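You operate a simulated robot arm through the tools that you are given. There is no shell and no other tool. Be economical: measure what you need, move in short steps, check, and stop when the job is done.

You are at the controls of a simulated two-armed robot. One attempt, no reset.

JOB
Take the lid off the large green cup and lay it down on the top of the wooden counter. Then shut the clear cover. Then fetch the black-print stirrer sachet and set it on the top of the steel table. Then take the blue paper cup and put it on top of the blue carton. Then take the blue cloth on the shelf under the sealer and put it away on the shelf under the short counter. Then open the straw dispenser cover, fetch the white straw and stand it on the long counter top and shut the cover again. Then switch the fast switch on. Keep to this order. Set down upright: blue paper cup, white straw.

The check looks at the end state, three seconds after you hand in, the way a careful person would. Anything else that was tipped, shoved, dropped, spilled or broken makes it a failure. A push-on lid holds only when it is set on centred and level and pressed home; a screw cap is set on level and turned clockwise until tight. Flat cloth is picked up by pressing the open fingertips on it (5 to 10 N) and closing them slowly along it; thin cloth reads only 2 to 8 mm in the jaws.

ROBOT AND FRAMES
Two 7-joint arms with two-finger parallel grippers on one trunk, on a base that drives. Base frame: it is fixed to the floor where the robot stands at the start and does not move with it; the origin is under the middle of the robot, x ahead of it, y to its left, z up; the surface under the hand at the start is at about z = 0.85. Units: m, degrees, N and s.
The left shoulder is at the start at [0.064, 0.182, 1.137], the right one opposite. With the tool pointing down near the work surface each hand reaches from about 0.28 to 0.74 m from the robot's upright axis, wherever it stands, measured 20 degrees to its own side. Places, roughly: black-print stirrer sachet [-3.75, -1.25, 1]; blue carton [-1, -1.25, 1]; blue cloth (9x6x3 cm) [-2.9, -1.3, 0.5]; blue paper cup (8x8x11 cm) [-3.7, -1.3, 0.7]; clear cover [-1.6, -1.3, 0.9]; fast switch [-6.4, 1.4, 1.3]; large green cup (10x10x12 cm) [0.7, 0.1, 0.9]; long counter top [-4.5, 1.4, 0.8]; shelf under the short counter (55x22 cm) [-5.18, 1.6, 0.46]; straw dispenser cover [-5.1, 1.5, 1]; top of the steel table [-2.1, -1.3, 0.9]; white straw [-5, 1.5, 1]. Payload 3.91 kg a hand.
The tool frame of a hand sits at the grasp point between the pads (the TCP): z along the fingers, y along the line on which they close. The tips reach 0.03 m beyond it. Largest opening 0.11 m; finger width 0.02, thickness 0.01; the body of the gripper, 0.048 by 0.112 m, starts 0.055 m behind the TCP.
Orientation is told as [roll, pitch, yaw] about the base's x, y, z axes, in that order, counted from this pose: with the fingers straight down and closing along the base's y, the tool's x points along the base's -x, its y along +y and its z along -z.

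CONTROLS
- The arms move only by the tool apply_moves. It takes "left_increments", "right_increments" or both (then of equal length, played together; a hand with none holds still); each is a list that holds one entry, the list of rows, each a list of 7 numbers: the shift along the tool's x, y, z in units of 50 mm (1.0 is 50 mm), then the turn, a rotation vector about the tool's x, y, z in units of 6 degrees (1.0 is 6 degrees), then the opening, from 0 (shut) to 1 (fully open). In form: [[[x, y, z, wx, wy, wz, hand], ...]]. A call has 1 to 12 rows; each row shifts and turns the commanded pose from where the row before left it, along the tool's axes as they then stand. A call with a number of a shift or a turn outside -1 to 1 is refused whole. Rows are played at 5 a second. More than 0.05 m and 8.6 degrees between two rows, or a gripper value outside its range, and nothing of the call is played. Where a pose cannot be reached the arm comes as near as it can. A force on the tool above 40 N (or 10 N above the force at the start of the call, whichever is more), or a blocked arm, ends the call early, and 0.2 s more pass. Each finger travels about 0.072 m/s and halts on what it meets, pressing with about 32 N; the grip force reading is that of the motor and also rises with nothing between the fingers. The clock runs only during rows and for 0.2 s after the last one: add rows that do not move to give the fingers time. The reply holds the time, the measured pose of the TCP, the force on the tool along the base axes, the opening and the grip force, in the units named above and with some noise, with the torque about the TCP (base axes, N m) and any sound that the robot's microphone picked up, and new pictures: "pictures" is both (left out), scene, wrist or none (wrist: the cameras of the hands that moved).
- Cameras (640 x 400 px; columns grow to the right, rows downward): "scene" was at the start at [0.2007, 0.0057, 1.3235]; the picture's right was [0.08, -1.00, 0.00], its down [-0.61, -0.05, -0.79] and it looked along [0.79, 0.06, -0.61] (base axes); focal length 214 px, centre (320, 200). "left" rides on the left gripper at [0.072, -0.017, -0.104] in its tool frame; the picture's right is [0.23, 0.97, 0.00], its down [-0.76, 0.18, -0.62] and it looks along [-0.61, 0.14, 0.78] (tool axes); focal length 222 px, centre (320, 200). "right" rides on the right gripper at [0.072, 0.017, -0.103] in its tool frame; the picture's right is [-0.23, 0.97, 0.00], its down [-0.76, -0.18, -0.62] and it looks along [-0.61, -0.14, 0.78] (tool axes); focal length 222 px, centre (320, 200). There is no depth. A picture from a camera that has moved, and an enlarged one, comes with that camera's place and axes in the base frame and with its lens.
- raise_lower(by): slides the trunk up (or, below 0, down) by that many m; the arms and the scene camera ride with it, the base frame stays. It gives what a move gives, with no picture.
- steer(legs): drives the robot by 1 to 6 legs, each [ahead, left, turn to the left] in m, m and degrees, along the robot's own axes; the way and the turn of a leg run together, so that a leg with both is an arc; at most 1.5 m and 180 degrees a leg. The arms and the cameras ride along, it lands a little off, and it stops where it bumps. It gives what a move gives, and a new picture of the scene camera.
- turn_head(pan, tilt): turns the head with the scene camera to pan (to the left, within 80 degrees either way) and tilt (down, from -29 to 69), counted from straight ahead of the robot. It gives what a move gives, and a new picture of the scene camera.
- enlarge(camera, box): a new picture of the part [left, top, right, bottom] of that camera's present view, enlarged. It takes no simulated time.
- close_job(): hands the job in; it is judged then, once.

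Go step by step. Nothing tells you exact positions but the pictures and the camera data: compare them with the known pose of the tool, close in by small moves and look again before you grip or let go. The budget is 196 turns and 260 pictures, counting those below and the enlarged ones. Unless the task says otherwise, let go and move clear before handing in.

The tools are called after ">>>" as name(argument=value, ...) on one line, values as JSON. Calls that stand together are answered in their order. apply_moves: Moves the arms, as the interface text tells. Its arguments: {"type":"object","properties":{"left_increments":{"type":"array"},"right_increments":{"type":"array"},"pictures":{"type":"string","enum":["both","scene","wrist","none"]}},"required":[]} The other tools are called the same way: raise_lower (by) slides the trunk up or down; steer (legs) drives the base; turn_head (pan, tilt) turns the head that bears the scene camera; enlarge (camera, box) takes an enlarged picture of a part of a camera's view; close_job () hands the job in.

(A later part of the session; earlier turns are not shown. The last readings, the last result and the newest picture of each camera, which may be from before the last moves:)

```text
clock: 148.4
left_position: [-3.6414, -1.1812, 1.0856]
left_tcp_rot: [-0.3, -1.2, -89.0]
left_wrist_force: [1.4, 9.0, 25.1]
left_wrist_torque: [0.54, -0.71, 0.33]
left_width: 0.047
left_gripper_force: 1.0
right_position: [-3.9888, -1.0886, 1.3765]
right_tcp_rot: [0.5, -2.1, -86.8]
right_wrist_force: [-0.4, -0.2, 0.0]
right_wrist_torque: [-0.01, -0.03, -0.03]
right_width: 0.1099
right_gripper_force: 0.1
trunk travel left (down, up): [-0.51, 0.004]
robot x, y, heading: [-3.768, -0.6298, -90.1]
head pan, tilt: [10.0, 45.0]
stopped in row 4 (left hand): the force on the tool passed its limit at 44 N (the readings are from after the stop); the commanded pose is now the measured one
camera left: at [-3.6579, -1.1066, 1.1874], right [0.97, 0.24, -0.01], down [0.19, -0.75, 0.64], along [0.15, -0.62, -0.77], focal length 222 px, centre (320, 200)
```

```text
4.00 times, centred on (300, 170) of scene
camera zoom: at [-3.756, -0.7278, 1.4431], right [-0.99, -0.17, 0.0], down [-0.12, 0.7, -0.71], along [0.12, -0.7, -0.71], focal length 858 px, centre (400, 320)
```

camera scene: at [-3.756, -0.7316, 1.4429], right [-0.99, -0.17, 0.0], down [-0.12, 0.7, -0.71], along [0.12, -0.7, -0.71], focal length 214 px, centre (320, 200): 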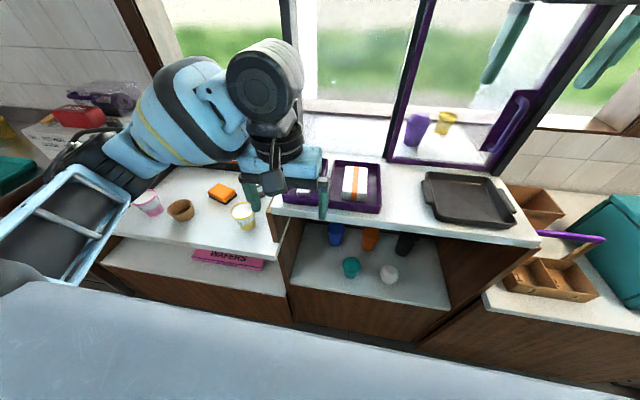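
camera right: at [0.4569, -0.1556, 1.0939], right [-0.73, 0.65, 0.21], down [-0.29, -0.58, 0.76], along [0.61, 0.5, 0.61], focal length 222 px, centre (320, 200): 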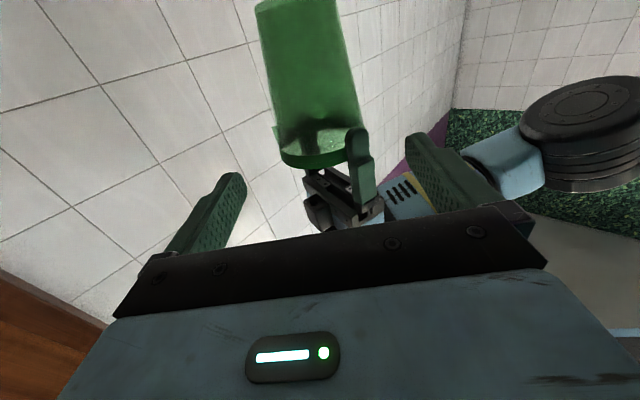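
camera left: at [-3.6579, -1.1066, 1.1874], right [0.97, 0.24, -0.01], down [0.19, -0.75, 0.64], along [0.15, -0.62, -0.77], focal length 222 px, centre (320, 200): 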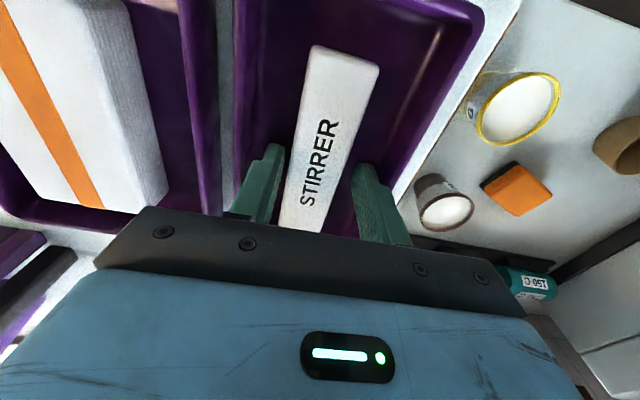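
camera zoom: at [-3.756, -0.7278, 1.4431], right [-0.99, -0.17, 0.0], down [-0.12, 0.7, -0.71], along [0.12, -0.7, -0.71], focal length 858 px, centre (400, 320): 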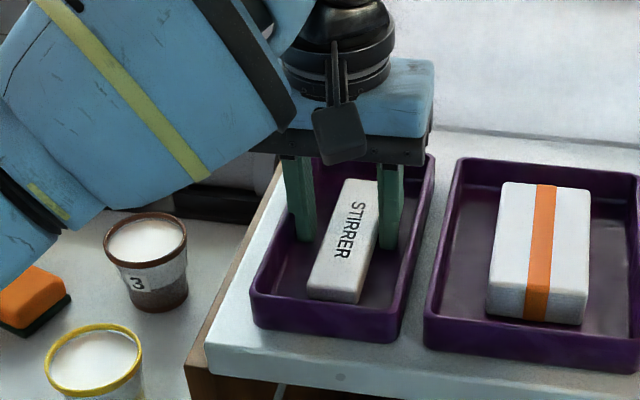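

The tips rest on the tray floor (z ≈ 1.055) on either side of the sachet. I ease up 3 mm and close.

>>> apply_moves(left_increments=[[[0, 0, -0.06, 0, 0.2, 0, 0.42], [0, 0, 0, 0, 0, 0, 0.3], [0, 0, 0, 0, 0, 0, 0.2], [0, 0, 0, 0, 0, 0, 0.15], [0, 0, 0, 0, 0, 0, 0.15], [0, 0, -0.2, 0, 0, 0, 0.15], [0, 0, -0.5, 0, 0, 0, 0.15], [0, 0, -0.8, 0, 0, 0, 0.15], [0, 0, 0, 0, 0, 0, 0.15]]], pictures="wrist")

>>> enlarge(camera="scene", box=[220, 120, 380, 220])

```text
clock: 150.4
left_position: [-3.6412, -1.1842, 1.1571]
left_tcp_rot: [-0.1, 0.5, -89.0]
left_wrist_force: [-0.9, -0.2, -0.8]
left_wrist_torque: [0.06, 0.02, -0.04]
left_width: 0.0324
left_gripper_force: 32.1
right_position: [-3.9894, -1.093, 1.3748]
right_tcp_rot: [0.5, -2.0, -86.7]
right_wrist_force: [0.3, 0.1, -0.3]
right_wrist_torque: [-0.02, 0.04, -0.01]
right_width: 0.11
right_gripper_force: 0.0
trunk travel left (down, up): [-0.51, 0.004]
robot x, y, heading: [-3.7694, -0.6349, -90.2]
head pan, tilt: [10.0, 45.0]
camera left: at [-3.6585, -1.1128, 1.2612], right [0.97, 0.24, 0.0], down [0.19, -0.77, 0.61], along [0.15, -0.6, -0.79], focal length 222 px, centre (320, 200)
```

left: 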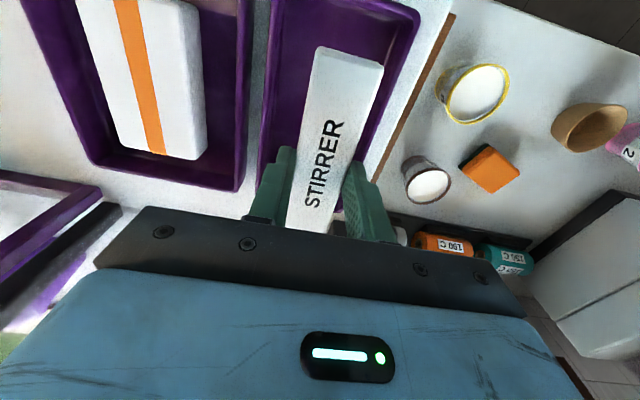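

```text
4.00 times, centred on (300, 170) of scene
camera zoom: at [-3.756, -0.7323, 1.4427], right [-0.99, -0.17, 0.0], down [-0.12, 0.7, -0.71], along [0.12, -0.7, -0.71], focal length 858 px, centre (400, 320)
```

zoom: 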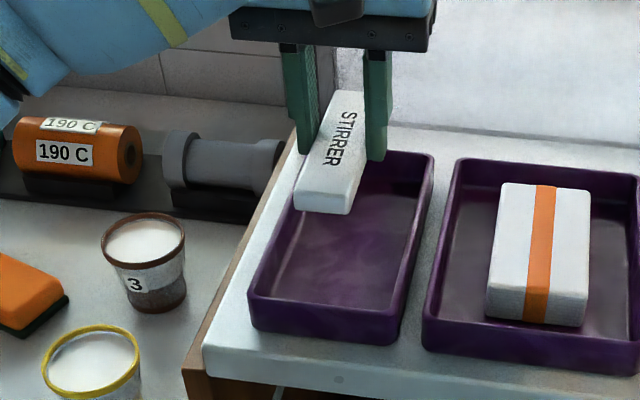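

The sachet is held (3.2 cm wide). I draw back and drive to the steel table.

>>> apply_moves(left_increments=[[[0, 0, -0.5, 0, 0, 0, 0.15], [0.9, 0, 0, 0, 0, 0, 0.15], [0.9, 0, 0, 0, 0, 0, 0.15], [0.9, 0, 0, 0, 0, 0, 0.15], [0.9, 0, 0, 0, 0, 0, 0.15]]], pictures="none")

>>> steer(legs=[[-0.42, 0, 0], [0, 0.85, 0], [0, 0.84, 0], [0.36, 0, 0]])

>>> turn_head(pan=5, tilt=45)

```text
clock: 151.6
left_position: [-3.6429, -1.0031, 1.1846]
left_tcp_rot: [-0.3, 0.4, -89.0]
left_wrist_force: [0.1, -0.5, 0.4]
left_wrist_torque: [0.0, -0.02, -0.01]
left_width: 0.0322
left_gripper_force: 31.8
right_position: [-3.9877, -1.0918, 1.375]
right_tcp_rot: [0.4, -2.0, -86.7]
right_wrist_force: [-0.3, -0.1, 0.1]
right_wrist_torque: [-0.01, 0.01, 0.02]
right_width: 0.11
right_gripper_force: 0.2
trunk travel left (down, up): [-0.51, 0.004]
robot x, y, heading: [-3.7731, -0.6356, -90.1]
head pan, tilt: [10.0, 45.0]
```

```text
clock: 170.9
left_position: [-1.9575, -0.9529, 1.184]
left_tcp_rot: [-0.3, 0.4, -89.5]
left_wrist_force: [-0.4, -0.2, -0.3]
left_wrist_torque: [0.01, -0.03, -0.03]
left_width: 0.0323
left_gripper_force: 31.5
right_position: [-2.3032, -1.039, 1.3748]
right_tcp_rot: [0.5, -2.0, -87.0]
right_wrist_force: [0.8, -0.2, -0.7]
right_wrist_torque: [0.0, 0.0, 0.0]
right_width: 0.1096
right_gripper_force: 0.0
trunk travel left (down, up): [-0.51, 0.004]
robot x, y, heading: [-2.079, -0.584, -90.6]
head pan, tilt: [10.0, 45.0]
camera scene: at [-2.0686, -0.6794, 1.443], right [-0.99, -0.16, 0.0], down [-0.12, 0.7, -0.71], along [0.12, -0.7, -0.71], focal length 214 px, centre (320, 200)
```

scene: 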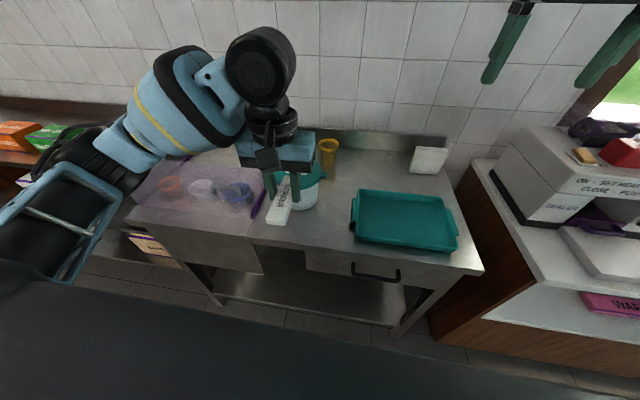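

```text
clock: 171.6
left_position: [-1.9569, -0.9532, 1.1844]
left_tcp_rot: [-0.3, 0.4, -89.4]
left_wrist_force: [1.1, 1.0, 0.2]
left_wrist_torque: [0.02, 0.0, -0.03]
left_width: 0.0325
left_gripper_force: 32.3
right_position: [-2.304, -1.0403, 1.3748]
right_tcp_rot: [0.5, -1.9, -87.0]
right_wrist_force: [-0.4, -0.5, 0.0]
right_wrist_torque: [0.01, 0.0, -0.02]
right_width: 0.1099
right_gripper_force: 0.0
trunk travel left (down, up): [-0.51, 0.004]
robot x, y, heading: [-2.0823, -0.5832, -90.3]
head pan, tilt: [5.0, 45.0]
camera scene: at [-2.0756, -0.6812, 1.4428], right [-1.0, -0.08, 0.0], down [-0.06, 0.71, -0.71], along [0.06, -0.7, -0.71], focal length 214 px, centre (320, 200)
```

scene: 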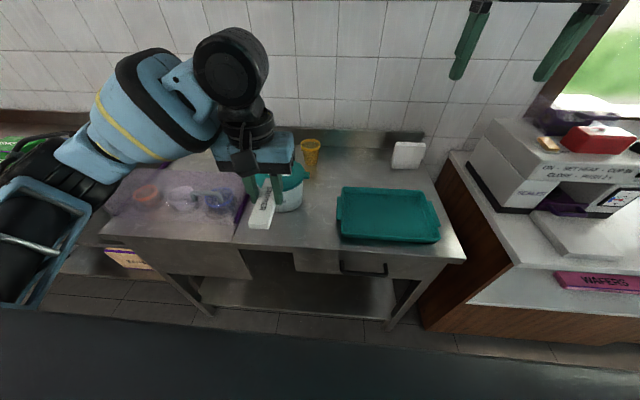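

The free spot between sugar pot and green tray is about [-2.035, -1.09]. I move over it and lower.

>>> apply_moves(left_increments=[[[-0.69, -0.39, 0, 0, 0, 0, 0.15], [-0.69, -0.39, 0, 0, 0, 0, 0.15], [-0.69, -0.39, 0, 0, 0, 0, 0.15], [-0.69, -0.39, 0, 0, 0, 0, 0.15], [0, 0, 0.9, 0, 0, 0, 0.15], [0, 0, 0.9, 0, 0, 0, 0.15], [0, 0, 0.9, 0, 0, 0, 0.15], [0, 0, 0.7, 0, 0, 0, 0.15], [0, 0, 0, 0, 0, 0, 0.15]]], pictures="both")

```text
clock: 173.6
left_position: [-2.0359, -1.0893, 1.0148]
left_tcp_rot: [-0.3, 0.3, -89.5]
left_wrist_force: [0.6, 0.4, 0.0]
left_wrist_torque: [-0.03, 0.05, 0.03]
left_width: 0.0321
left_gripper_force: 31.9
right_position: [-2.3033, -1.0382, 1.3755]
right_tcp_rot: [0.4, -2.1, -86.9]
right_wrist_force: [0.0, -0.3, 0.1]
right_wrist_torque: [0.02, 0.01, -0.04]
right_width: 0.1101
right_gripper_force: 0.1
trunk travel left (down, up): [-0.51, 0.004]
robot x, y, heading: [-2.0809, -0.5813, -90.4]
head pan, tilt: [5.0, 45.0]
camera scene: at [-2.0758, -0.6805, 1.4429], right [-1.0, -0.08, 0.0], down [-0.05, 0.7, -0.71], along [0.06, -0.71, -0.71], focal length 214 px, centre (320, 200)
camera left: at [-2.0517, -1.0179, 1.1189], right [0.97, 0.24, 0.0], down [0.19, -0.76, 0.62], along [0.14, -0.6, -0.79], focal length 222 px, centre (320, 200)
```

scene: 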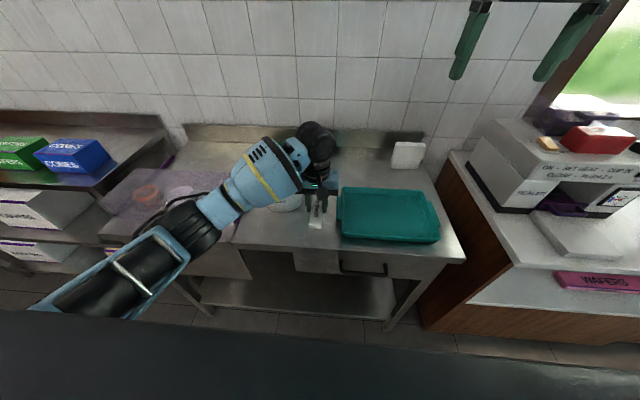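
left: 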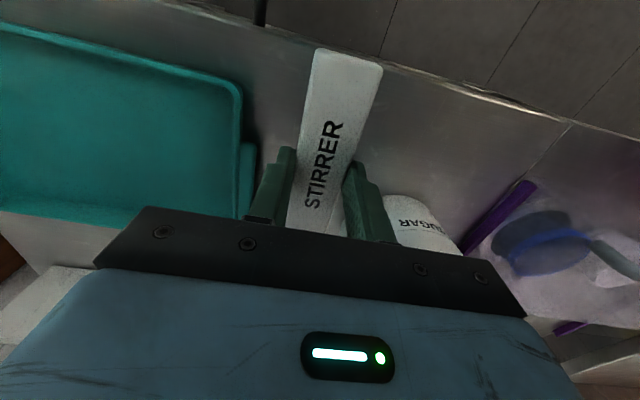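

>>> apply_moves(left_increments=[[[0, 0.16, 0.6, 0, 0, 0, 0.15], [0, 0, 0.4, 0, 0, 0, 0.15], [0, 0, 0.2, 0, 0, 0, 0.15], [0, 0, 0.15, 0, 0, 0, 0.15], [0, 0, 0.1, 0, 0, 0, 0.15], [0, 0, 0.1, 0, 0, 0, 0.15], [0, 0, 0.1, 0, 0, 0, 0.15], [0, 0, 0, 0, 0, 0, 0.15]]], pictures="wrist")

>>> enlarge(camera="scene", box=[240, 150, 400, 250])

```text
clock: 175.4
left_position: [-2.0271, -1.0892, 0.9317]
left_tcp_rot: [-0.3, 0.4, -89.6]
left_wrist_force: [-0.2, 1.1, -0.2]
left_wrist_torque: [0.03, -0.01, -0.01]
left_width: 0.0323
left_gripper_force: 31.9
right_position: [-2.3026, -1.0398, 1.3753]
right_tcp_rot: [0.5, -2.0, -87.0]
right_wrist_force: [0.3, 1.1, 0.7]
right_wrist_torque: [-0.01, 0.02, 0.0]
right_width: 0.11
right_gripper_force: 0.1
trunk travel left (down, up): [-0.51, 0.004]
robot x, y, heading: [-2.0774, -0.5825, -90.7]
head pan, tilt: [5.0, 45.0]
camera left: at [-2.0435, -1.0178, 1.0354], right [0.97, 0.24, 0.0], down [0.19, -0.76, 0.62], along [0.14, -0.6, -0.79], focal length 222 px, centre (320, 200)
```

left: 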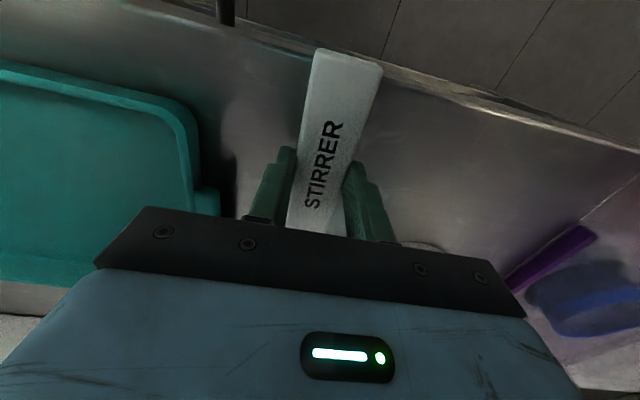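

```text
4.00 times, centred on (320, 200) of scene
camera zoom: at [-2.0757, -0.6807, 1.4428], right [-1.0, -0.08, 0.0], down [-0.06, 0.7, -0.71], along [0.06, -0.7, -0.71], focal length 858 px, centre (320, 200)
```

zoom: 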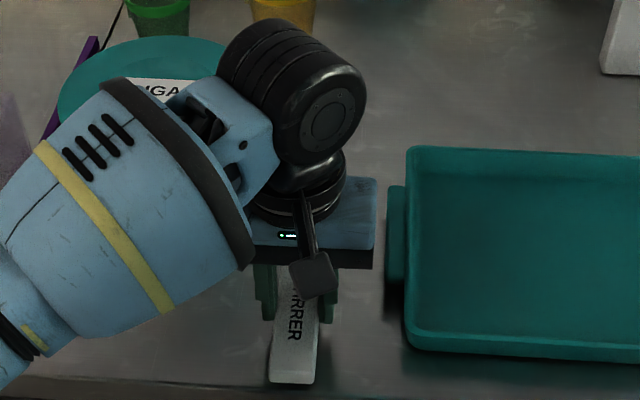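

The near end is close to the table's front edge, so I shift 4 cm inward, then lower to contact.

>>> apply_moves(left_increments=[[[-0.4, 0, 0, 0, 0, 0, 0.15], [-0.4, 0, 0, 0, 0, 0, 0.15], [0, 0, 0.1, 0, 0, 0, 0.15], [0, 0, 0.1, 0, 0, 0, 0.15], [0, 0, 0.1, 0, 0, 0, 0.15], [0, 0, 0.1, 0, 0, 0, 0.15], [0, 0, 0, 0, 0, 0, 0.15]]], pictures="wrist")

>>> enlarge(camera="scene", box=[240, 150, 400, 250])

```text
clock: 177.0
left_position: [-2.0263, -1.1282, 0.9106]
left_tcp_rot: [-0.4, 0.6, -89.4]
left_wrist_force: [0.5, -0.2, 0.5]
left_wrist_torque: [0.0, 0.05, 0.0]
left_width: 0.0323
left_gripper_force: 31.9
right_position: [-2.3038, -1.0383, 1.3753]
right_tcp_rot: [0.5, -1.9, -87.0]
right_wrist_force: [0.8, 0.1, 0.0]
right_wrist_torque: [0.02, 0.02, 0.0]
right_width: 0.1099
right_gripper_force: 0.1
trunk travel left (down, up): [-0.51, 0.004]
robot x, y, heading: [-2.083, -0.5847, -90.7]
head pan, tilt: [5.0, 45.0]
camera left: at [-2.0433, -1.0577, 1.0153], right [0.97, 0.24, 0.0], down [0.19, -0.76, 0.62], along [0.14, -0.6, -0.79], focal length 222 px, centre (320, 200)
```

left: 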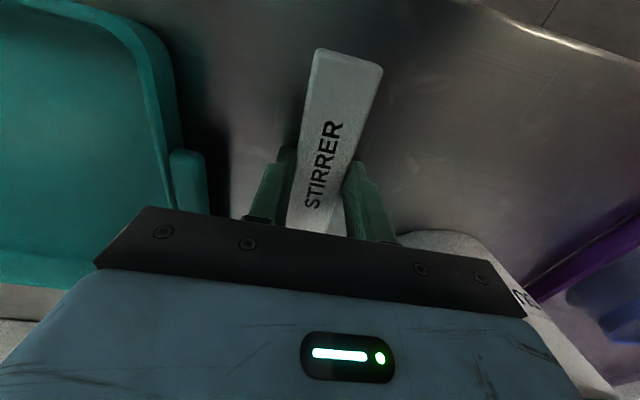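

```text
4.00 times, centred on (320, 200) of scene
camera zoom: at [-2.0756, -0.6808, 1.4428], right [-1.0, -0.08, 0.0], down [-0.06, 0.7, -0.71], along [0.06, -0.7, -0.71], focal length 858 px, centre (320, 200)
```

zoom: 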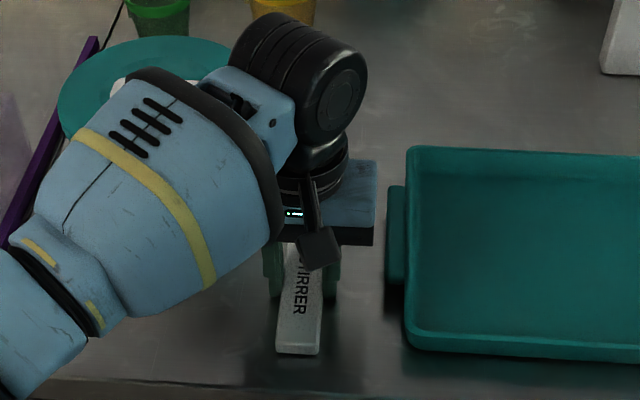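

Still above the surface (shadow gap). Lowering on in small steps.

>>> apply_moves(left_increments=[[[0, 0, 0.1, 0, 0, 0, 0.15], [0, 0, 0.1, 0, 0, 0, 0.15], [0, 0, 0.1, 0, 0, 0, 0.15], [0, 0, 0.1, 0, 0, 0, 0.15], [0, 0, 0, 0, 0, 0, 0.15]]], pictures="wrist")

```text
clock: 177.7
left_position: [-2.0266, -1.1283, 0.9101]
left_tcp_rot: [-0.3, 0.0, -89.4]
left_wrist_force: [5.7, 17.0, 28.8]
left_wrist_torque: [0.73, -0.83, 0.26]
left_width: 0.0323
left_gripper_force: 31.7
right_position: [-2.3025, -1.0345, 1.3757]
right_tcp_rot: [0.5, -2.1, -87.0]
right_wrist_force: [0.8, -1.5, 0.4]
right_wrist_torque: [-0.01, 0.01, 0.02]
right_width: 0.1101
right_gripper_force: 0.0
trunk travel left (down, up): [-0.51, 0.004]
robot x, y, heading: [-2.0815, -0.5869, -90.4]
head pan, tilt: [5.0, 45.0]
stopped in row 3 (left hand): the force on the tool passed its limit at 44 N (the readings are from after the stop); the commanded pose is now the measured one
camera left: at [-2.0431, -1.0567, 1.0135], right [0.97, 0.24, -0.01], down [0.19, -0.76, 0.62], along [0.14, -0.61, -0.78], focal length 222 px, centre (320, 200)
```

left: 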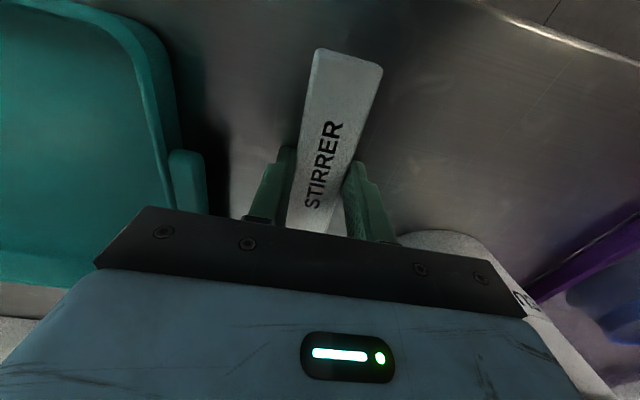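

The pattern matches tips on the surface (z ≈ 0.88). I ease up, open a little and rise.

>>> apply_moves(left_increments=[[[0, 0, -0.04, 0, 0, 0, 0.15], [0, 0, 0, 0, 0, 0, 0.4], [0, 0, 0, 0, 0, 0, 0.4], [0, 0, -0.2, 0, 0, 0, 0.4], [0, 0, -0.5, 0, 0, 0, 0.4], [0, 0, -0.9, 0, 0, 0, 0.4], [0, 0, -0.9, 0, 0, 0, 0.4], [0, 0, -0.9, 0, 0, 0, 0.4], [0.8, 0, 0, 0, 0, 0, 0.4], [0.8, 0, 0, 0, 0, 0, 0.4], [0.8, 0, 0, 0, 0, 0, 0.4]]], pictures="scene")

>>> enlarge(camera="scene", box=[200, 130, 400, 255])

```text
clock: 180.1
left_position: [-2.0286, -1.0103, 1.0773]
left_tcp_rot: [-0.3, 0.1, -89.3]
left_wrist_force: [0.9, 0.4, 0.3]
left_wrist_torque: [-0.01, 0.0, 0.0]
left_width: 0.0439
left_gripper_force: 0.0
right_position: [-2.3031, -1.0387, 1.3745]
right_tcp_rot: [0.5, -2.0, -87.0]
right_wrist_force: [0.8, 0.0, -0.3]
right_wrist_torque: [-0.03, 0.0, 0.0]
right_width: 0.11
right_gripper_force: 0.1
trunk travel left (down, up): [-0.51, 0.004]
robot x, y, heading: [-2.0845, -0.5875, -90.4]
head pan, tilt: [5.0, 45.0]
camera scene: at [-2.0753, -0.6797, 1.4429], right [-1.0, -0.08, 0.0], down [-0.06, 0.7, -0.71], along [0.06, -0.71, -0.71], focal length 214 px, centre (320, 200)
```

scene: 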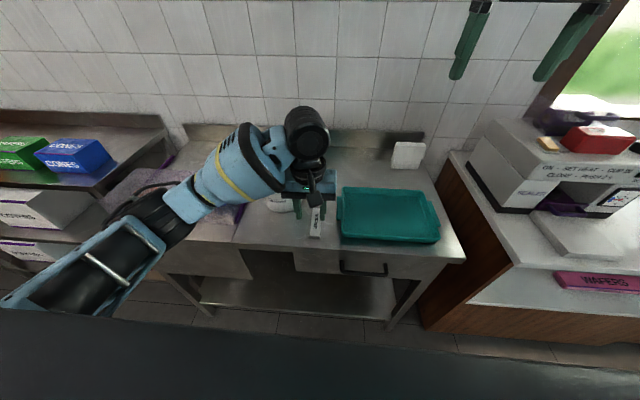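

```text
3.20 times, centred on (300, 192) of scene
camera zoom: at [-2.0753, -0.6797, 1.4429], right [-1.0, -0.08, 0.0], down [-0.06, 0.7, -0.71], along [0.06, -0.71, -0.71], focal length 686 px, centre (384, 224)
```

zoom: 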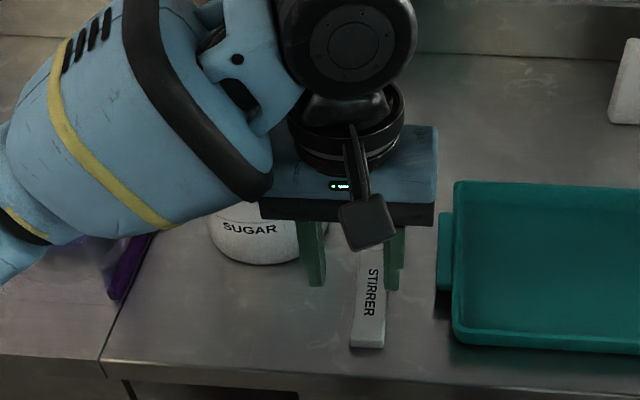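

Task three done. Next the blue paper cup: I go back to the window unit and lower the trunk to see into its shelf.

>>> steer(legs=[[-0.35, 0, 0], [0, -0.8, 0], [0, -0.75, 0]])

>>> raise_lower(by=-0.3)

>>> turn_head(pan=-8, tilt=25)

```text
clock: 195.9
left_position: [-3.5748, -0.6389, 1.0767]
left_tcp_rot: [-0.4, 0.1, -89.8]
left_wrist_force: [-0.4, -0.3, -0.3]
left_wrist_torque: [0.0, -0.02, 0.0]
left_width: 0.0437
left_gripper_force: 0.0
right_position: [-3.8498, -0.6646, 1.374]
right_tcp_rot: [0.4, -1.9, -87.6]
right_wrist_force: [0.6, 0.8, -1.0]
right_wrist_torque: [-0.01, 0.01, 0.01]
right_width: 0.1099
right_gripper_force: 0.0
trunk travel left (down, up): [-0.51, 0.004]
robot x, y, heading: [-3.6263, -0.2134, -90.9]
head pan, tilt: [5.0, 45.0]
camera scene: at [-3.6191, -0.3082, 1.4428], right [-1.0, -0.07, 0.0], down [-0.05, 0.71, -0.71], along [0.05, -0.71, -0.71], focal length 214 px, centre (320, 200)
```

scene: 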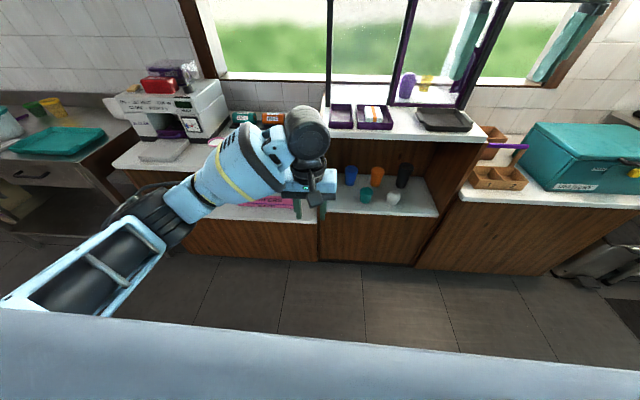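

```text
clock: 198.9
left_position: [-3.5749, -0.638, 0.7767]
left_tcp_rot: [-0.3, 0.1, -89.8]
left_wrist_force: [0.1, -0.1, -0.1]
left_wrist_torque: [0.0, -0.04, -0.01]
left_width: 0.0441
left_gripper_force: 0.0
right_position: [-3.8503, -0.6648, 1.0756]
right_tcp_rot: [0.4, -2.0, -87.5]
right_wrist_force: [0.9, -1.1, 0.4]
right_wrist_torque: [-0.03, 0.0, 0.01]
right_width: 0.1101
right_gripper_force: 0.0
trunk travel left (down, up): [-0.21, 0.304]
robot x, y, heading: [-3.6235, -0.2104, -90.9]
head pan, tilt: [5.0, 45.0]
```

```text
clock: 199.8
left_position: [-3.5739, -0.6376, 0.7778]
left_tcp_rot: [-0.2, 0.1, -89.8]
left_wrist_force: [-0.2, -0.3, 0.5]
left_wrist_torque: [0.0, 0.0, -0.01]
left_width: 0.0441
left_gripper_force: 0.1
right_position: [-3.8493, -0.6644, 1.075]
right_tcp_rot: [0.5, -2.0, -87.5]
right_wrist_force: [-0.9, 0.8, -0.7]
right_wrist_torque: [-0.01, -0.03, 0.03]
right_width: 0.1101
right_gripper_force: 0.1
trunk travel left (down, up): [-0.21, 0.304]
robot x, y, heading: [-3.6253, -0.2139, -91.3]
head pan, tilt: [-8.0, 25.0]
camera scene: at [-3.6419, -0.4755, 1.1453], right [-0.99, 0.16, 0.0], down [0.07, 0.42, -0.91], along [-0.14, -0.89, -0.42], focal length 214 px, centre (320, 200)
```

scene: 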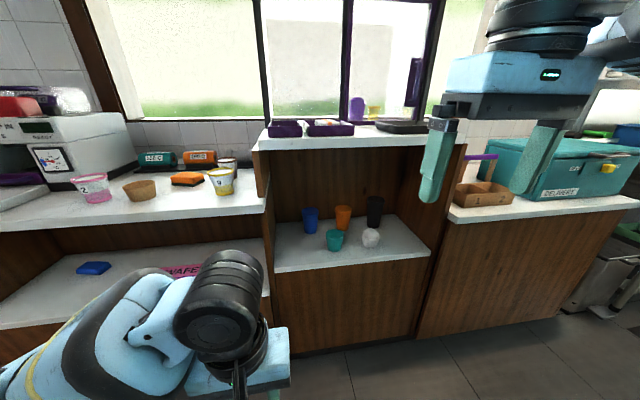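

>>> enlarge(camera="scene", box=[264, 180, 424, 280])

```text
4.00 times, centred on (344, 230) of scene
camera zoom: at [-3.6419, -0.4755, 1.1453], right [-0.99, 0.16, 0.0], down [0.07, 0.42, -0.91], along [-0.14, -0.89, -0.42], focal length 858 px, centre (224, 80)
```

zoom: 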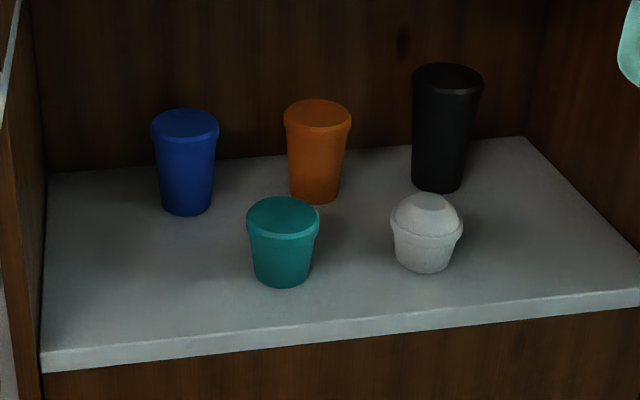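

Blue cup at about [-3.732, -1.31], z 0.59–0.70; the shelf is at z 0.59, the teal cup stands off at [-3.815, -1.18]. I'll grasp with the left hand tilted 30° below level, heading slightly to −x. First I turn the hand here.

>>> apply_moves(left_increments=[[[0, 0, -0.4, 0, 0, 1, 1], [0, 0, -0.4, 0, 0, 1, 1], [0, 0, 0, 0, -1, 0.5, 1], [0, 0, 0, 0, -1, 0, 1], [0, 0, 0, 0, -1, 0, 1], [0, 0, 0, 0, -1, 0, 1], [0, 0, 0, 0, -1, 0, 1], [0, 0, 0, 0, -1, 0, 1], [0, 0, 0, 0, -1, 0, 1], [0, 0, 0, 0, -1, 0, 1], [0, 0, 0, 0, -1, 0, 1], [0, 0, 0, 0, -1, 0, 1]]], pictures="both")

```text
clock: 202.3
left_position: [-3.5916, -0.657, 0.8145]
left_tcp_rot: [-0.4, -59.9, -104.5]
left_wrist_force: [0.5, 0.1, 0.1]
left_wrist_torque: [-0.01, 0.01, 0.01]
left_width: 0.1099
left_gripper_force: 0.1
left hand out of reach, approached as far as the arm can: row 10, 11, 12
right_position: [-3.8496, -0.6644, 1.0742]
right_tcp_rot: [0.5, -1.9, -87.5]
right_wrist_force: [-0.7, 0.2, 0.0]
right_wrist_torque: [0.0, 0.0, -0.03]
right_width: 0.1102
right_gripper_force: 0.1
trunk travel left (down, up): [-0.21, 0.304]
robot x, y, heading: [-3.6253, -0.2073, -91.0]
head pan, tilt: [-8.0, 25.0]
camera scene: at [-3.642, -0.4755, 1.1454], right [-0.99, 0.16, 0.0], down [0.07, 0.42, -0.91], along [-0.14, -0.9, -0.42], focal length 214 px, centre (320, 200)
camera left: at [-3.5746, -0.5313, 0.8035], right [0.97, -0.14, -0.2], down [0.22, 0.11, 0.97], along [-0.11, -0.98, 0.13], focal length 222 px, centre (320, 200)
```

scene: 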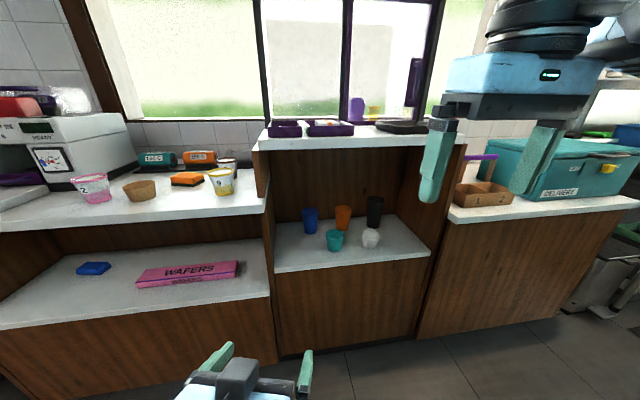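
left: 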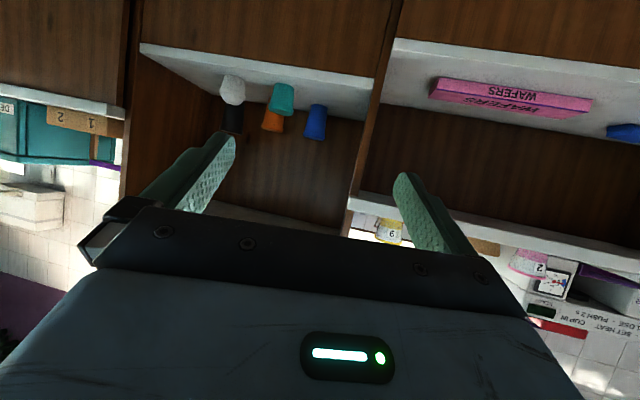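

The hand has the right attitude. I raise the right hand so it clears the window shelf, then drive closer.

>>> apply_moves(right_increments=[[[0.3, -0.5, -0.7, 0, 0, 0, 1], [0.3, -0.5, -0.7, 0, 0, 0, 1], [0.3, -0.5, -0.7, 0, 0, 0, 1], [0.3, -0.5, -0.7, 0, 0, 0, 1]]], pictures="none")

>>> steer(legs=[[0, -0.19, 0.8], [0.3, 0, 0]])

>>> enlarge(camera="left", box=[0, 0, 640, 400])

```text
clock: 203.3
left_position: [-3.5913, -0.6561, 0.8146]
left_tcp_rot: [-0.3, -59.9, -104.5]
left_wrist_force: [-0.1, -0.2, -0.1]
left_wrist_torque: [-0.02, 0.04, -0.01]
left_width: 0.1098
left_gripper_force: 0.1
right_position: [-3.892, -0.6344, 1.0743]
right_tcp_rot: [0.5, -2.1, -87.5]
right_wrist_force: [0.1, -0.3, 0.1]
right_wrist_torque: [-0.01, 0.02, -0.01]
right_width: 0.1103
right_gripper_force: 0.1
right hand out of reach, approached as far as the arm can: row 1, 2, 3, 4
trunk travel left (down, up): [-0.21, 0.304]
robot x, y, heading: [-3.6247, -0.2103, -91.0]
head pan, tilt: [-8.0, 25.0]
```

```text
clock: 207.3
left_position: [-3.7755, -0.9549, 0.8137]
left_tcp_rot: [-0.4, -59.8, -103.6]
left_wrist_force: [0.2, -0.6, -0.7]
left_wrist_torque: [0.04, -0.03, 0.02]
left_width: 0.1098
left_gripper_force: 0.1
right_position: [-4.0758, -0.9375, 1.0751]
right_tcp_rot: [0.7, -2.0, -86.6]
right_wrist_force: [0.5, -1.1, 0.3]
right_wrist_torque: [0.02, 0.01, 0.01]
right_width: 0.11
right_gripper_force: 0.0
trunk travel left (down, up): [-0.21, 0.304]
robot x, y, heading: [-3.8158, -0.505, -90.2]
head pan, tilt: [-8.0, 25.0]
camera scene: at [-3.8291, -0.7737, 1.1453], right [-0.99, 0.14, 0.0], down [0.06, 0.42, -0.91], along [-0.13, -0.9, -0.42], focal length 214 px, centre (320, 200)
```

scene: 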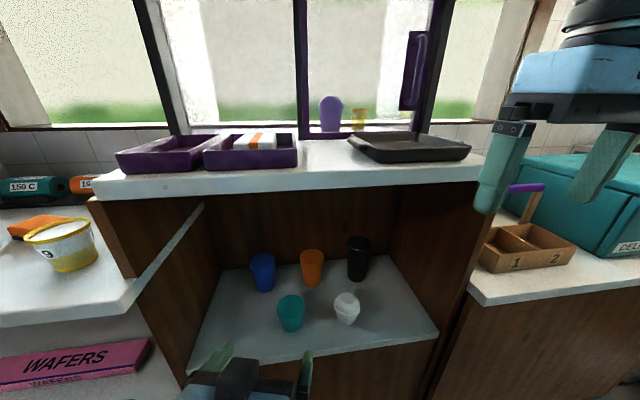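

```text
1.00 times, centred on (320, 200) of left (not enlarged: the box is as wide or as high as the picture)
camera zoom: at [-3.7608, -0.8282, 0.8035], right [0.97, -0.12, -0.2], down [0.21, 0.11, 0.97], along [-0.1, -0.99, 0.13], focal length 222 px, centre (320, 200)
```

zoom: 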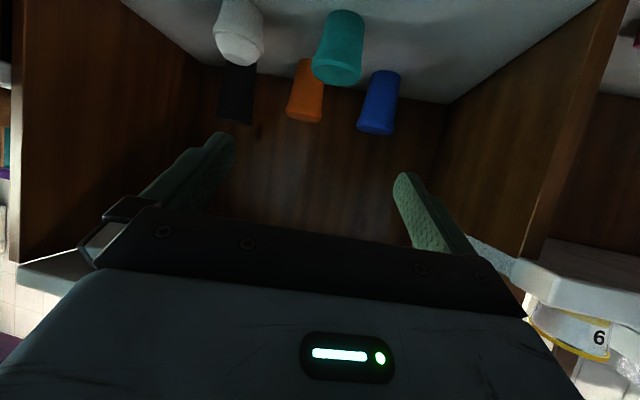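

The right hand would come near the black pan, so I raise the trunk 0.12 before driving the last stretch.

>>> raise_lower(by=0.12)

>>> apply_moves(left_increments=[[[0.8, 0, 0.46, 0, 0, 0, 1], [0.8, 0, 0.46, 0, 0, 0, 1], [0.8, 0, 0.46, 0, 0, 0, 1], [0.5, 0, 0.3, 0, 0, 0, 1], [0, 0, 0, 0, 0, 0, 1]]], right_increments=[[[0, 0, -0.5, 0, 0, 0, 1], [0, 0, -0.5, 0, 0, 0, 1], [0, 0, 0, 0, 0, 0, 1], [0, 0, 0, 0, 0, 0, 1], [0, 0, 0, 0, 0, 0, 1]]], pictures="none")

```text
clock: 208.8
left_position: [-3.7764, -0.9551, 0.9342]
left_tcp_rot: [-0.3, -59.8, -103.7]
left_wrist_force: [-0.3, -0.2, -0.5]
left_wrist_torque: [-0.01, 0.02, 0.02]
left_width: 0.1101
left_gripper_force: 0.1
right_position: [-4.0761, -0.9361, 1.1941]
right_tcp_rot: [0.6, -1.9, -86.7]
right_wrist_force: [-0.4, -0.1, -0.3]
right_wrist_torque: [-0.02, 0.0, -0.02]
right_width: 0.1101
right_gripper_force: 0.1
trunk travel left (down, up): [-0.33, 0.184]
robot x, y, heading: [-3.8176, -0.509, -90.1]
head pan, tilt: [-8.0, 25.0]
```

```text
clock: 210.0
left_position: [-3.7762, -0.9559, 0.7667]
left_tcp_rot: [-0.3, -60.1, -103.7]
left_wrist_force: [-1.2, 0.3, 0.2]
left_wrist_torque: [-0.03, -0.01, -0.05]
left_width: 0.1102
left_gripper_force: 0.1
right_position: [-4.0679, -0.9393, 1.2257]
right_tcp_rot: [0.6, -2.0, -86.6]
right_wrist_force: [0.5, 0.2, -0.1]
right_wrist_torque: [0.02, 0.0, 0.0]
right_width: 0.11
right_gripper_force: 0.1
right hand out of reach, approached as far as the arm can: row 2
trunk travel left (down, up): [-0.33, 0.184]
robot x, y, heading: [-3.8166, -0.5085, -90.2]
head pan, tilt: [-8.0, 25.0]
```

>>> steer(legs=[[0.2, 0, 0]])

>>> apply_moves(left_increments=[[[0.1, 0.8, 0, 0, 0, 0, 1], [0.2, 0.79, 0.2, 0, 0, 0, 1], [0.25, 0, 0.6, 0, 0, 0, 1], [0, 0, 0.4, 0, 0, 0, 1], [0, 0, 0, 0, 0, 0, 1]]], pictures="both")

```text
clock: 211.6
left_position: [-3.7768, -1.1511, 0.7662]
left_tcp_rot: [-0.4, -60.0, -103.6]
left_wrist_force: [0.1, 0.2, 0.4]
left_wrist_torque: [0.01, -0.02, -0.02]
left_width: 0.11
left_gripper_force: 0.1
right_position: [-4.0696, -1.1382, 1.225]
right_tcp_rot: [0.6, -2.1, -86.7]
right_wrist_force: [0.4, -0.5, 0.1]
right_wrist_torque: [0.03, 0.01, 0.03]
right_width: 0.1099
right_gripper_force: 0.0
trunk travel left (down, up): [-0.33, 0.184]
robot x, y, heading: [-3.8153, -0.707, -90.1]
head pan, tilt: [-8.0, 25.0]
camera scene: at [-3.8298, -0.9369, 1.2688], right [-0.99, 0.14, 0.0], down [0.06, 0.42, -0.91], along [-0.13, -0.9, -0.42], focal length 214 px, centre (320, 200)
```

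scene: 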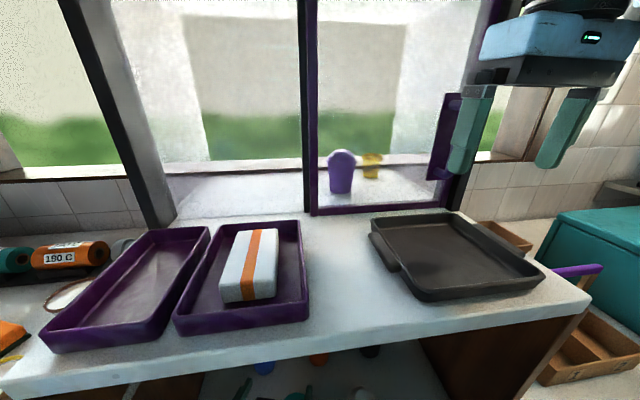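

```text
clock: 212.8
left_position: [-3.7094, -1.2092, 0.7117]
left_tcp_rot: [-0.3, -60.0, -103.8]
left_wrist_force: [0.2, 0.1, 0.5]
left_wrist_torque: [0.0, -0.01, 0.03]
left_width: 0.1102
left_gripper_force: 0.0
right_position: [-4.0703, -1.1368, 1.2258]
right_tcp_rot: [0.7, -2.1, -86.7]
right_wrist_force: [0.0, -0.4, 0.3]
right_wrist_torque: [-0.03, -0.03, 0.01]
right_width: 0.11
right_gripper_force: 0.1
trunk travel left (down, up): [-0.33, 0.184]
robot x, y, heading: [-3.813, -0.707, -90.3]
head pan, tilt: [-8.0, 25.0]
camera scene: at [-3.8298, -0.9361, 1.269], right [-0.99, 0.14, 0.0], down [0.06, 0.42, -0.91], along [-0.13, -0.9, -0.42], focal length 214 px, centre (320, 200)
camera left: at [-3.6943, -1.0819, 0.7013], right [0.97, -0.13, -0.2], down [0.21, 0.11, 0.97], along [-0.1, -0.99, 0.13], focal length 222 px, centre (320, 200)
```

scene: 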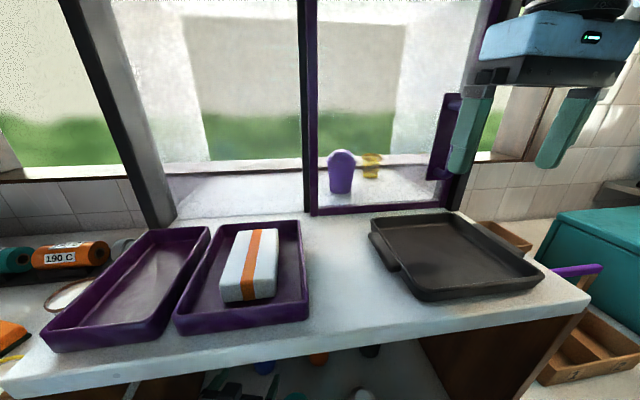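
left: 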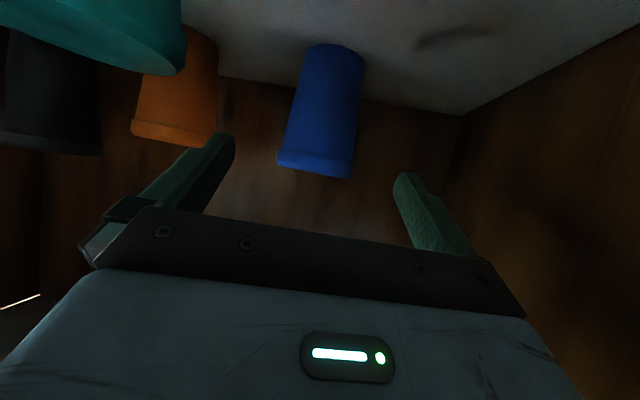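

The cup ray agrees: x −3.731 with y −1.31. I advance along the fingers to it.

>>> apply_moves(left_increments=[[[-0.03, 0.01, 0.46, 0, 0, 0, 1], [-0.03, 0.01, 0.46, 0, 0, 0, 1], [-0.03, 0.01, 0.46, 0, 0, 0, 1], [-0.03, 0.01, 0.46, 0, 0, 0, 1], [0, 0, 0.3, 0, 0, 0, 1], [0, 0, 0, 0, 0, 0, 1]]], pictures="wrist")

```text
clock: 214.2
left_position: [-3.7302, -1.3011, 0.6646]
left_tcp_rot: [-0.4, -59.9, -103.7]
left_wrist_force: [-0.8, -0.7, -0.1]
left_wrist_torque: [0.03, 0.03, -0.02]
left_width: 0.1101
left_gripper_force: 0.1
right_position: [-4.0698, -1.1374, 1.2251]
right_tcp_rot: [0.7, -2.0, -86.7]
right_wrist_force: [0.4, 0.0, 0.3]
right_wrist_torque: [-0.02, -0.01, 0.01]
right_width: 0.11
right_gripper_force: 0.0
trunk travel left (down, up): [-0.33, 0.184]
robot x, y, heading: [-3.8185, -0.7057, -90.1]
head pan, tilt: [-8.0, 25.0]
camera left: at [-3.7156, -1.1754, 0.6532], right [0.97, -0.12, -0.2], down [0.21, 0.11, 0.97], along [-0.1, -0.99, 0.13], focal length 222 px, centre (320, 200)
```

left: 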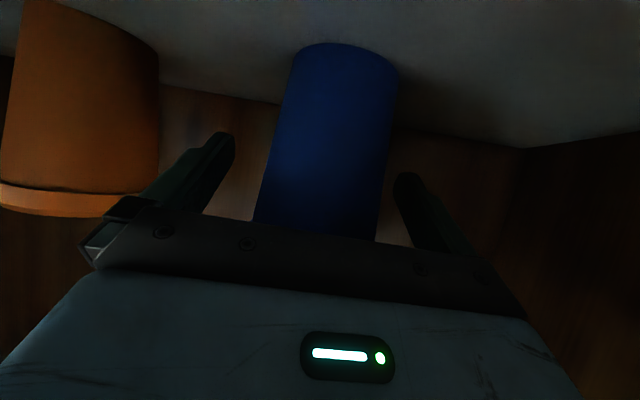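

Centred nearly; I shift 7 mm to the cup's side and close gently.

>>> apply_moves(left_increments=[[[0, 0.14, 0, 0, 0, 0, 1], [0, 0, 0, 0, 0, 0, 0.8], [0, 0, 0, 0, 0, 0, 0.68], [0, 0, 0, 0, 0, 0, 0.62], [0, 0, 0, 0, 0, 0, 0.58], [0, 0, 0, 0, 0, 0, 0.58]]], pictures="wrist")

```text
clock: 215.6
left_position: [-3.7254, -1.303, 0.6643]
left_tcp_rot: [-0.2, -59.9, -103.7]
left_wrist_force: [-0.9, -0.3, 0.3]
left_wrist_torque: [-0.03, -0.01, -0.04]
left_width: 0.0669
left_gripper_force: 31.7
right_position: [-4.0709, -1.137, 1.2255]
right_tcp_rot: [0.7, -2.2, -86.7]
right_wrist_force: [-0.9, 0.3, 0.3]
right_wrist_torque: [0.02, 0.0, 0.02]
right_width: 0.11
right_gripper_force: 0.0
trunk travel left (down, up): [-0.33, 0.184]
robot x, y, heading: [-3.8194, -0.7087, -90.1]
head pan, tilt: [-8.0, 25.0]
camera left: at [-3.7091, -1.177, 0.6534], right [0.97, -0.13, -0.2], down [0.21, 0.11, 0.97], along [-0.1, -0.99, 0.13], focal length 222 px, centre (320, 200)
```

left: 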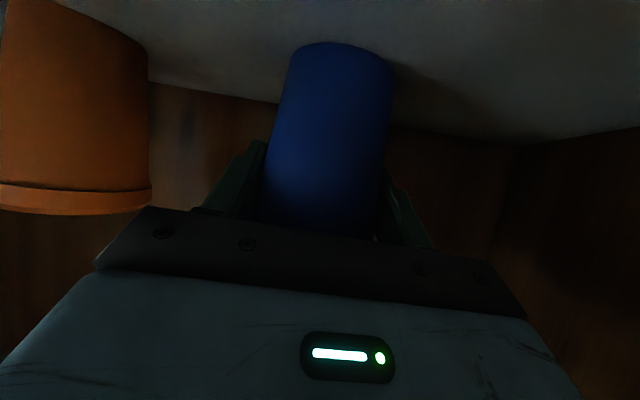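

The cup is held at 6.7 cm. I lift 8 cm and draw it straight out.

>>> apply_moves(left_increments=[[[-0.35, 0, -0.2, 0, 0, 0, 0.58], [-0.69, 0, -0.4, 0, 0, 0, 0.58], [-0.35, 0, -0.2, 0, 0, 0, 0.58], [0.45, -0.125, -0.77, 0, 0, 0, 0.58], [0.45, -0.125, -0.77, 0, 0, 0, 0.58], [0.45, -0.125, -0.77, 0, 0, 0, 0.58], [0.45, -0.125, -0.77, 0, 0, 0, 0.58], [0, 0, 0, 0, 0, 0, 0.58]]], pictures="wrist")

```text
clock: 217.4
left_position: [-3.7027, -1.1259, 0.7426]
left_tcp_rot: [-0.4, -59.9, -103.7]
left_wrist_force: [0.0, -0.9, -1.7]
left_wrist_torque: [-0.01, 0.03, -0.01]
left_width: 0.0667
left_gripper_force: 32.4
right_position: [-4.0698, -1.1382, 1.2266]
right_tcp_rot: [0.7, -2.2, -86.7]
right_wrist_force: [0.9, 0.4, -0.4]
right_wrist_torque: [0.02, 0.0, 0.05]
right_width: 0.1099
right_gripper_force: 0.1
trunk travel left (down, up): [-0.33, 0.184]
robot x, y, heading: [-3.8148, -0.7057, -90.5]
head pan, tilt: [-8.0, 25.0]
camera left: at [-3.6891, -0.9992, 0.732], right [0.97, -0.12, -0.2], down [0.21, 0.11, 0.97], along [-0.1, -0.99, 0.13], focal length 222 px, centre (320, 200)
```

left: 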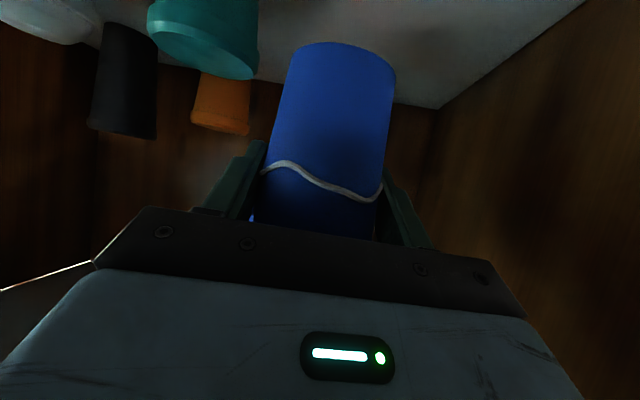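

The cup is out over the shelf front. I back the base away, check the cup, and drive toward the carton.

>>> steer(legs=[[-0.5, 0, 0.4]])

>>> enlarge(camera="left", box=[200, 0, 480, 250])

>>> steer(legs=[[0, 1.3, 0], [0, 1.3, 0]])

```text
clock: 220.3
left_position: [-3.7018, -0.6227, 0.7427]
left_tcp_rot: [-0.3, -60.0, -103.6]
left_wrist_force: [-0.8, -0.4, -2.9]
left_wrist_torque: [-0.01, 0.02, 0.0]
left_width: 0.0668
left_gripper_force: 32.2
right_position: [-4.0677, -0.6356, 1.2249]
right_tcp_rot: [0.6, -2.1, -86.5]
right_wrist_force: [0.3, -0.2, -0.5]
right_wrist_torque: [-0.01, 0.0, -0.02]
right_width: 0.1103
right_gripper_force: 0.0
trunk travel left (down, up): [-0.33, 0.184]
robot x, y, heading: [-3.8148, -0.2067, -89.8]
head pan, tilt: [-8.0, 25.0]
camera scene: at [-3.8282, -0.4337, 1.269], right [-0.99, 0.14, 0.0], down [0.06, 0.42, -0.91], along [-0.13, -0.9, -0.42], focal length 214 px, centre (320, 200)
```

scene: 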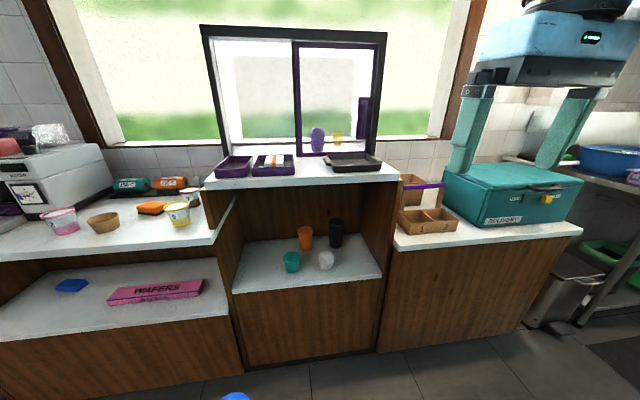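

```text
1.60 times, centred on (340, 125) of left
camera zoom: at [-3.6874, -0.4963, 0.7322], right [0.97, -0.12, -0.2], down [0.21, 0.11, 0.97], along [-0.1, -0.99, 0.13], focal length 355 px, centre (288, 320)
```

zoom: 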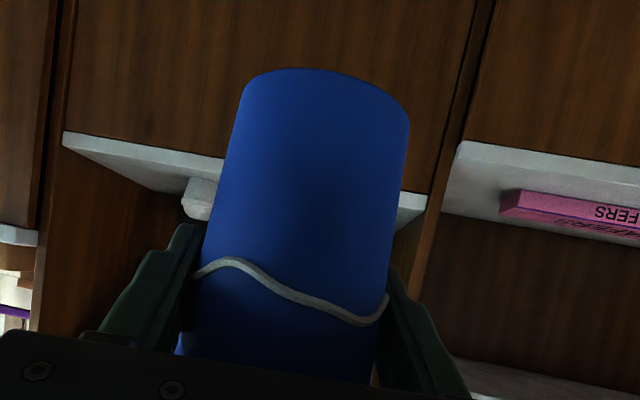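

```text
clock: 243.2
left_position: [-1.1038, -0.6286, 0.7422]
left_tcp_rot: [-0.4, -60.0, -104.1]
left_wrist_force: [-0.3, -0.3, -1.9]
left_wrist_torque: [0.01, -0.01, 0.0]
left_width: 0.0665
left_gripper_force: 31.8
right_position: [-1.4702, -0.6387, 1.2244]
right_tcp_rot: [0.8, -2.1, -87.0]
right_wrist_force: [0.1, -0.5, 0.6]
right_wrist_torque: [0.02, 0.01, -0.02]
right_width: 0.1099
right_gripper_force: 0.2
trunk travel left (down, up): [-0.33, 0.184]
robot x, y, heading: [-1.212, -0.2072, -90.8]
head pan, tilt: [-8.0, 25.0]
camera scene: at [-1.2287, -0.4384, 1.2689], right [-0.99, 0.15, 0.0], down [0.06, 0.42, -0.91], along [-0.13, -0.9, -0.42], focal length 214 px, centre (320, 200)
```

scene: 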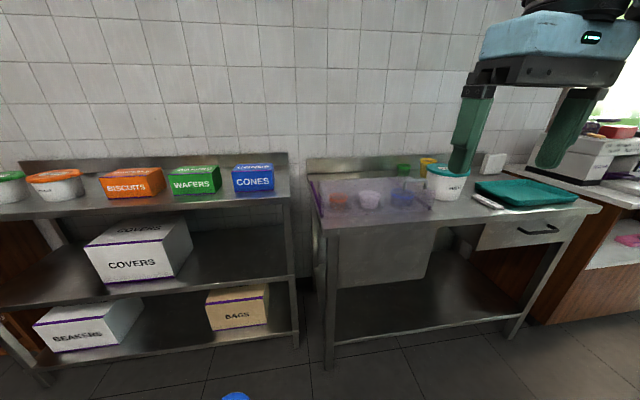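

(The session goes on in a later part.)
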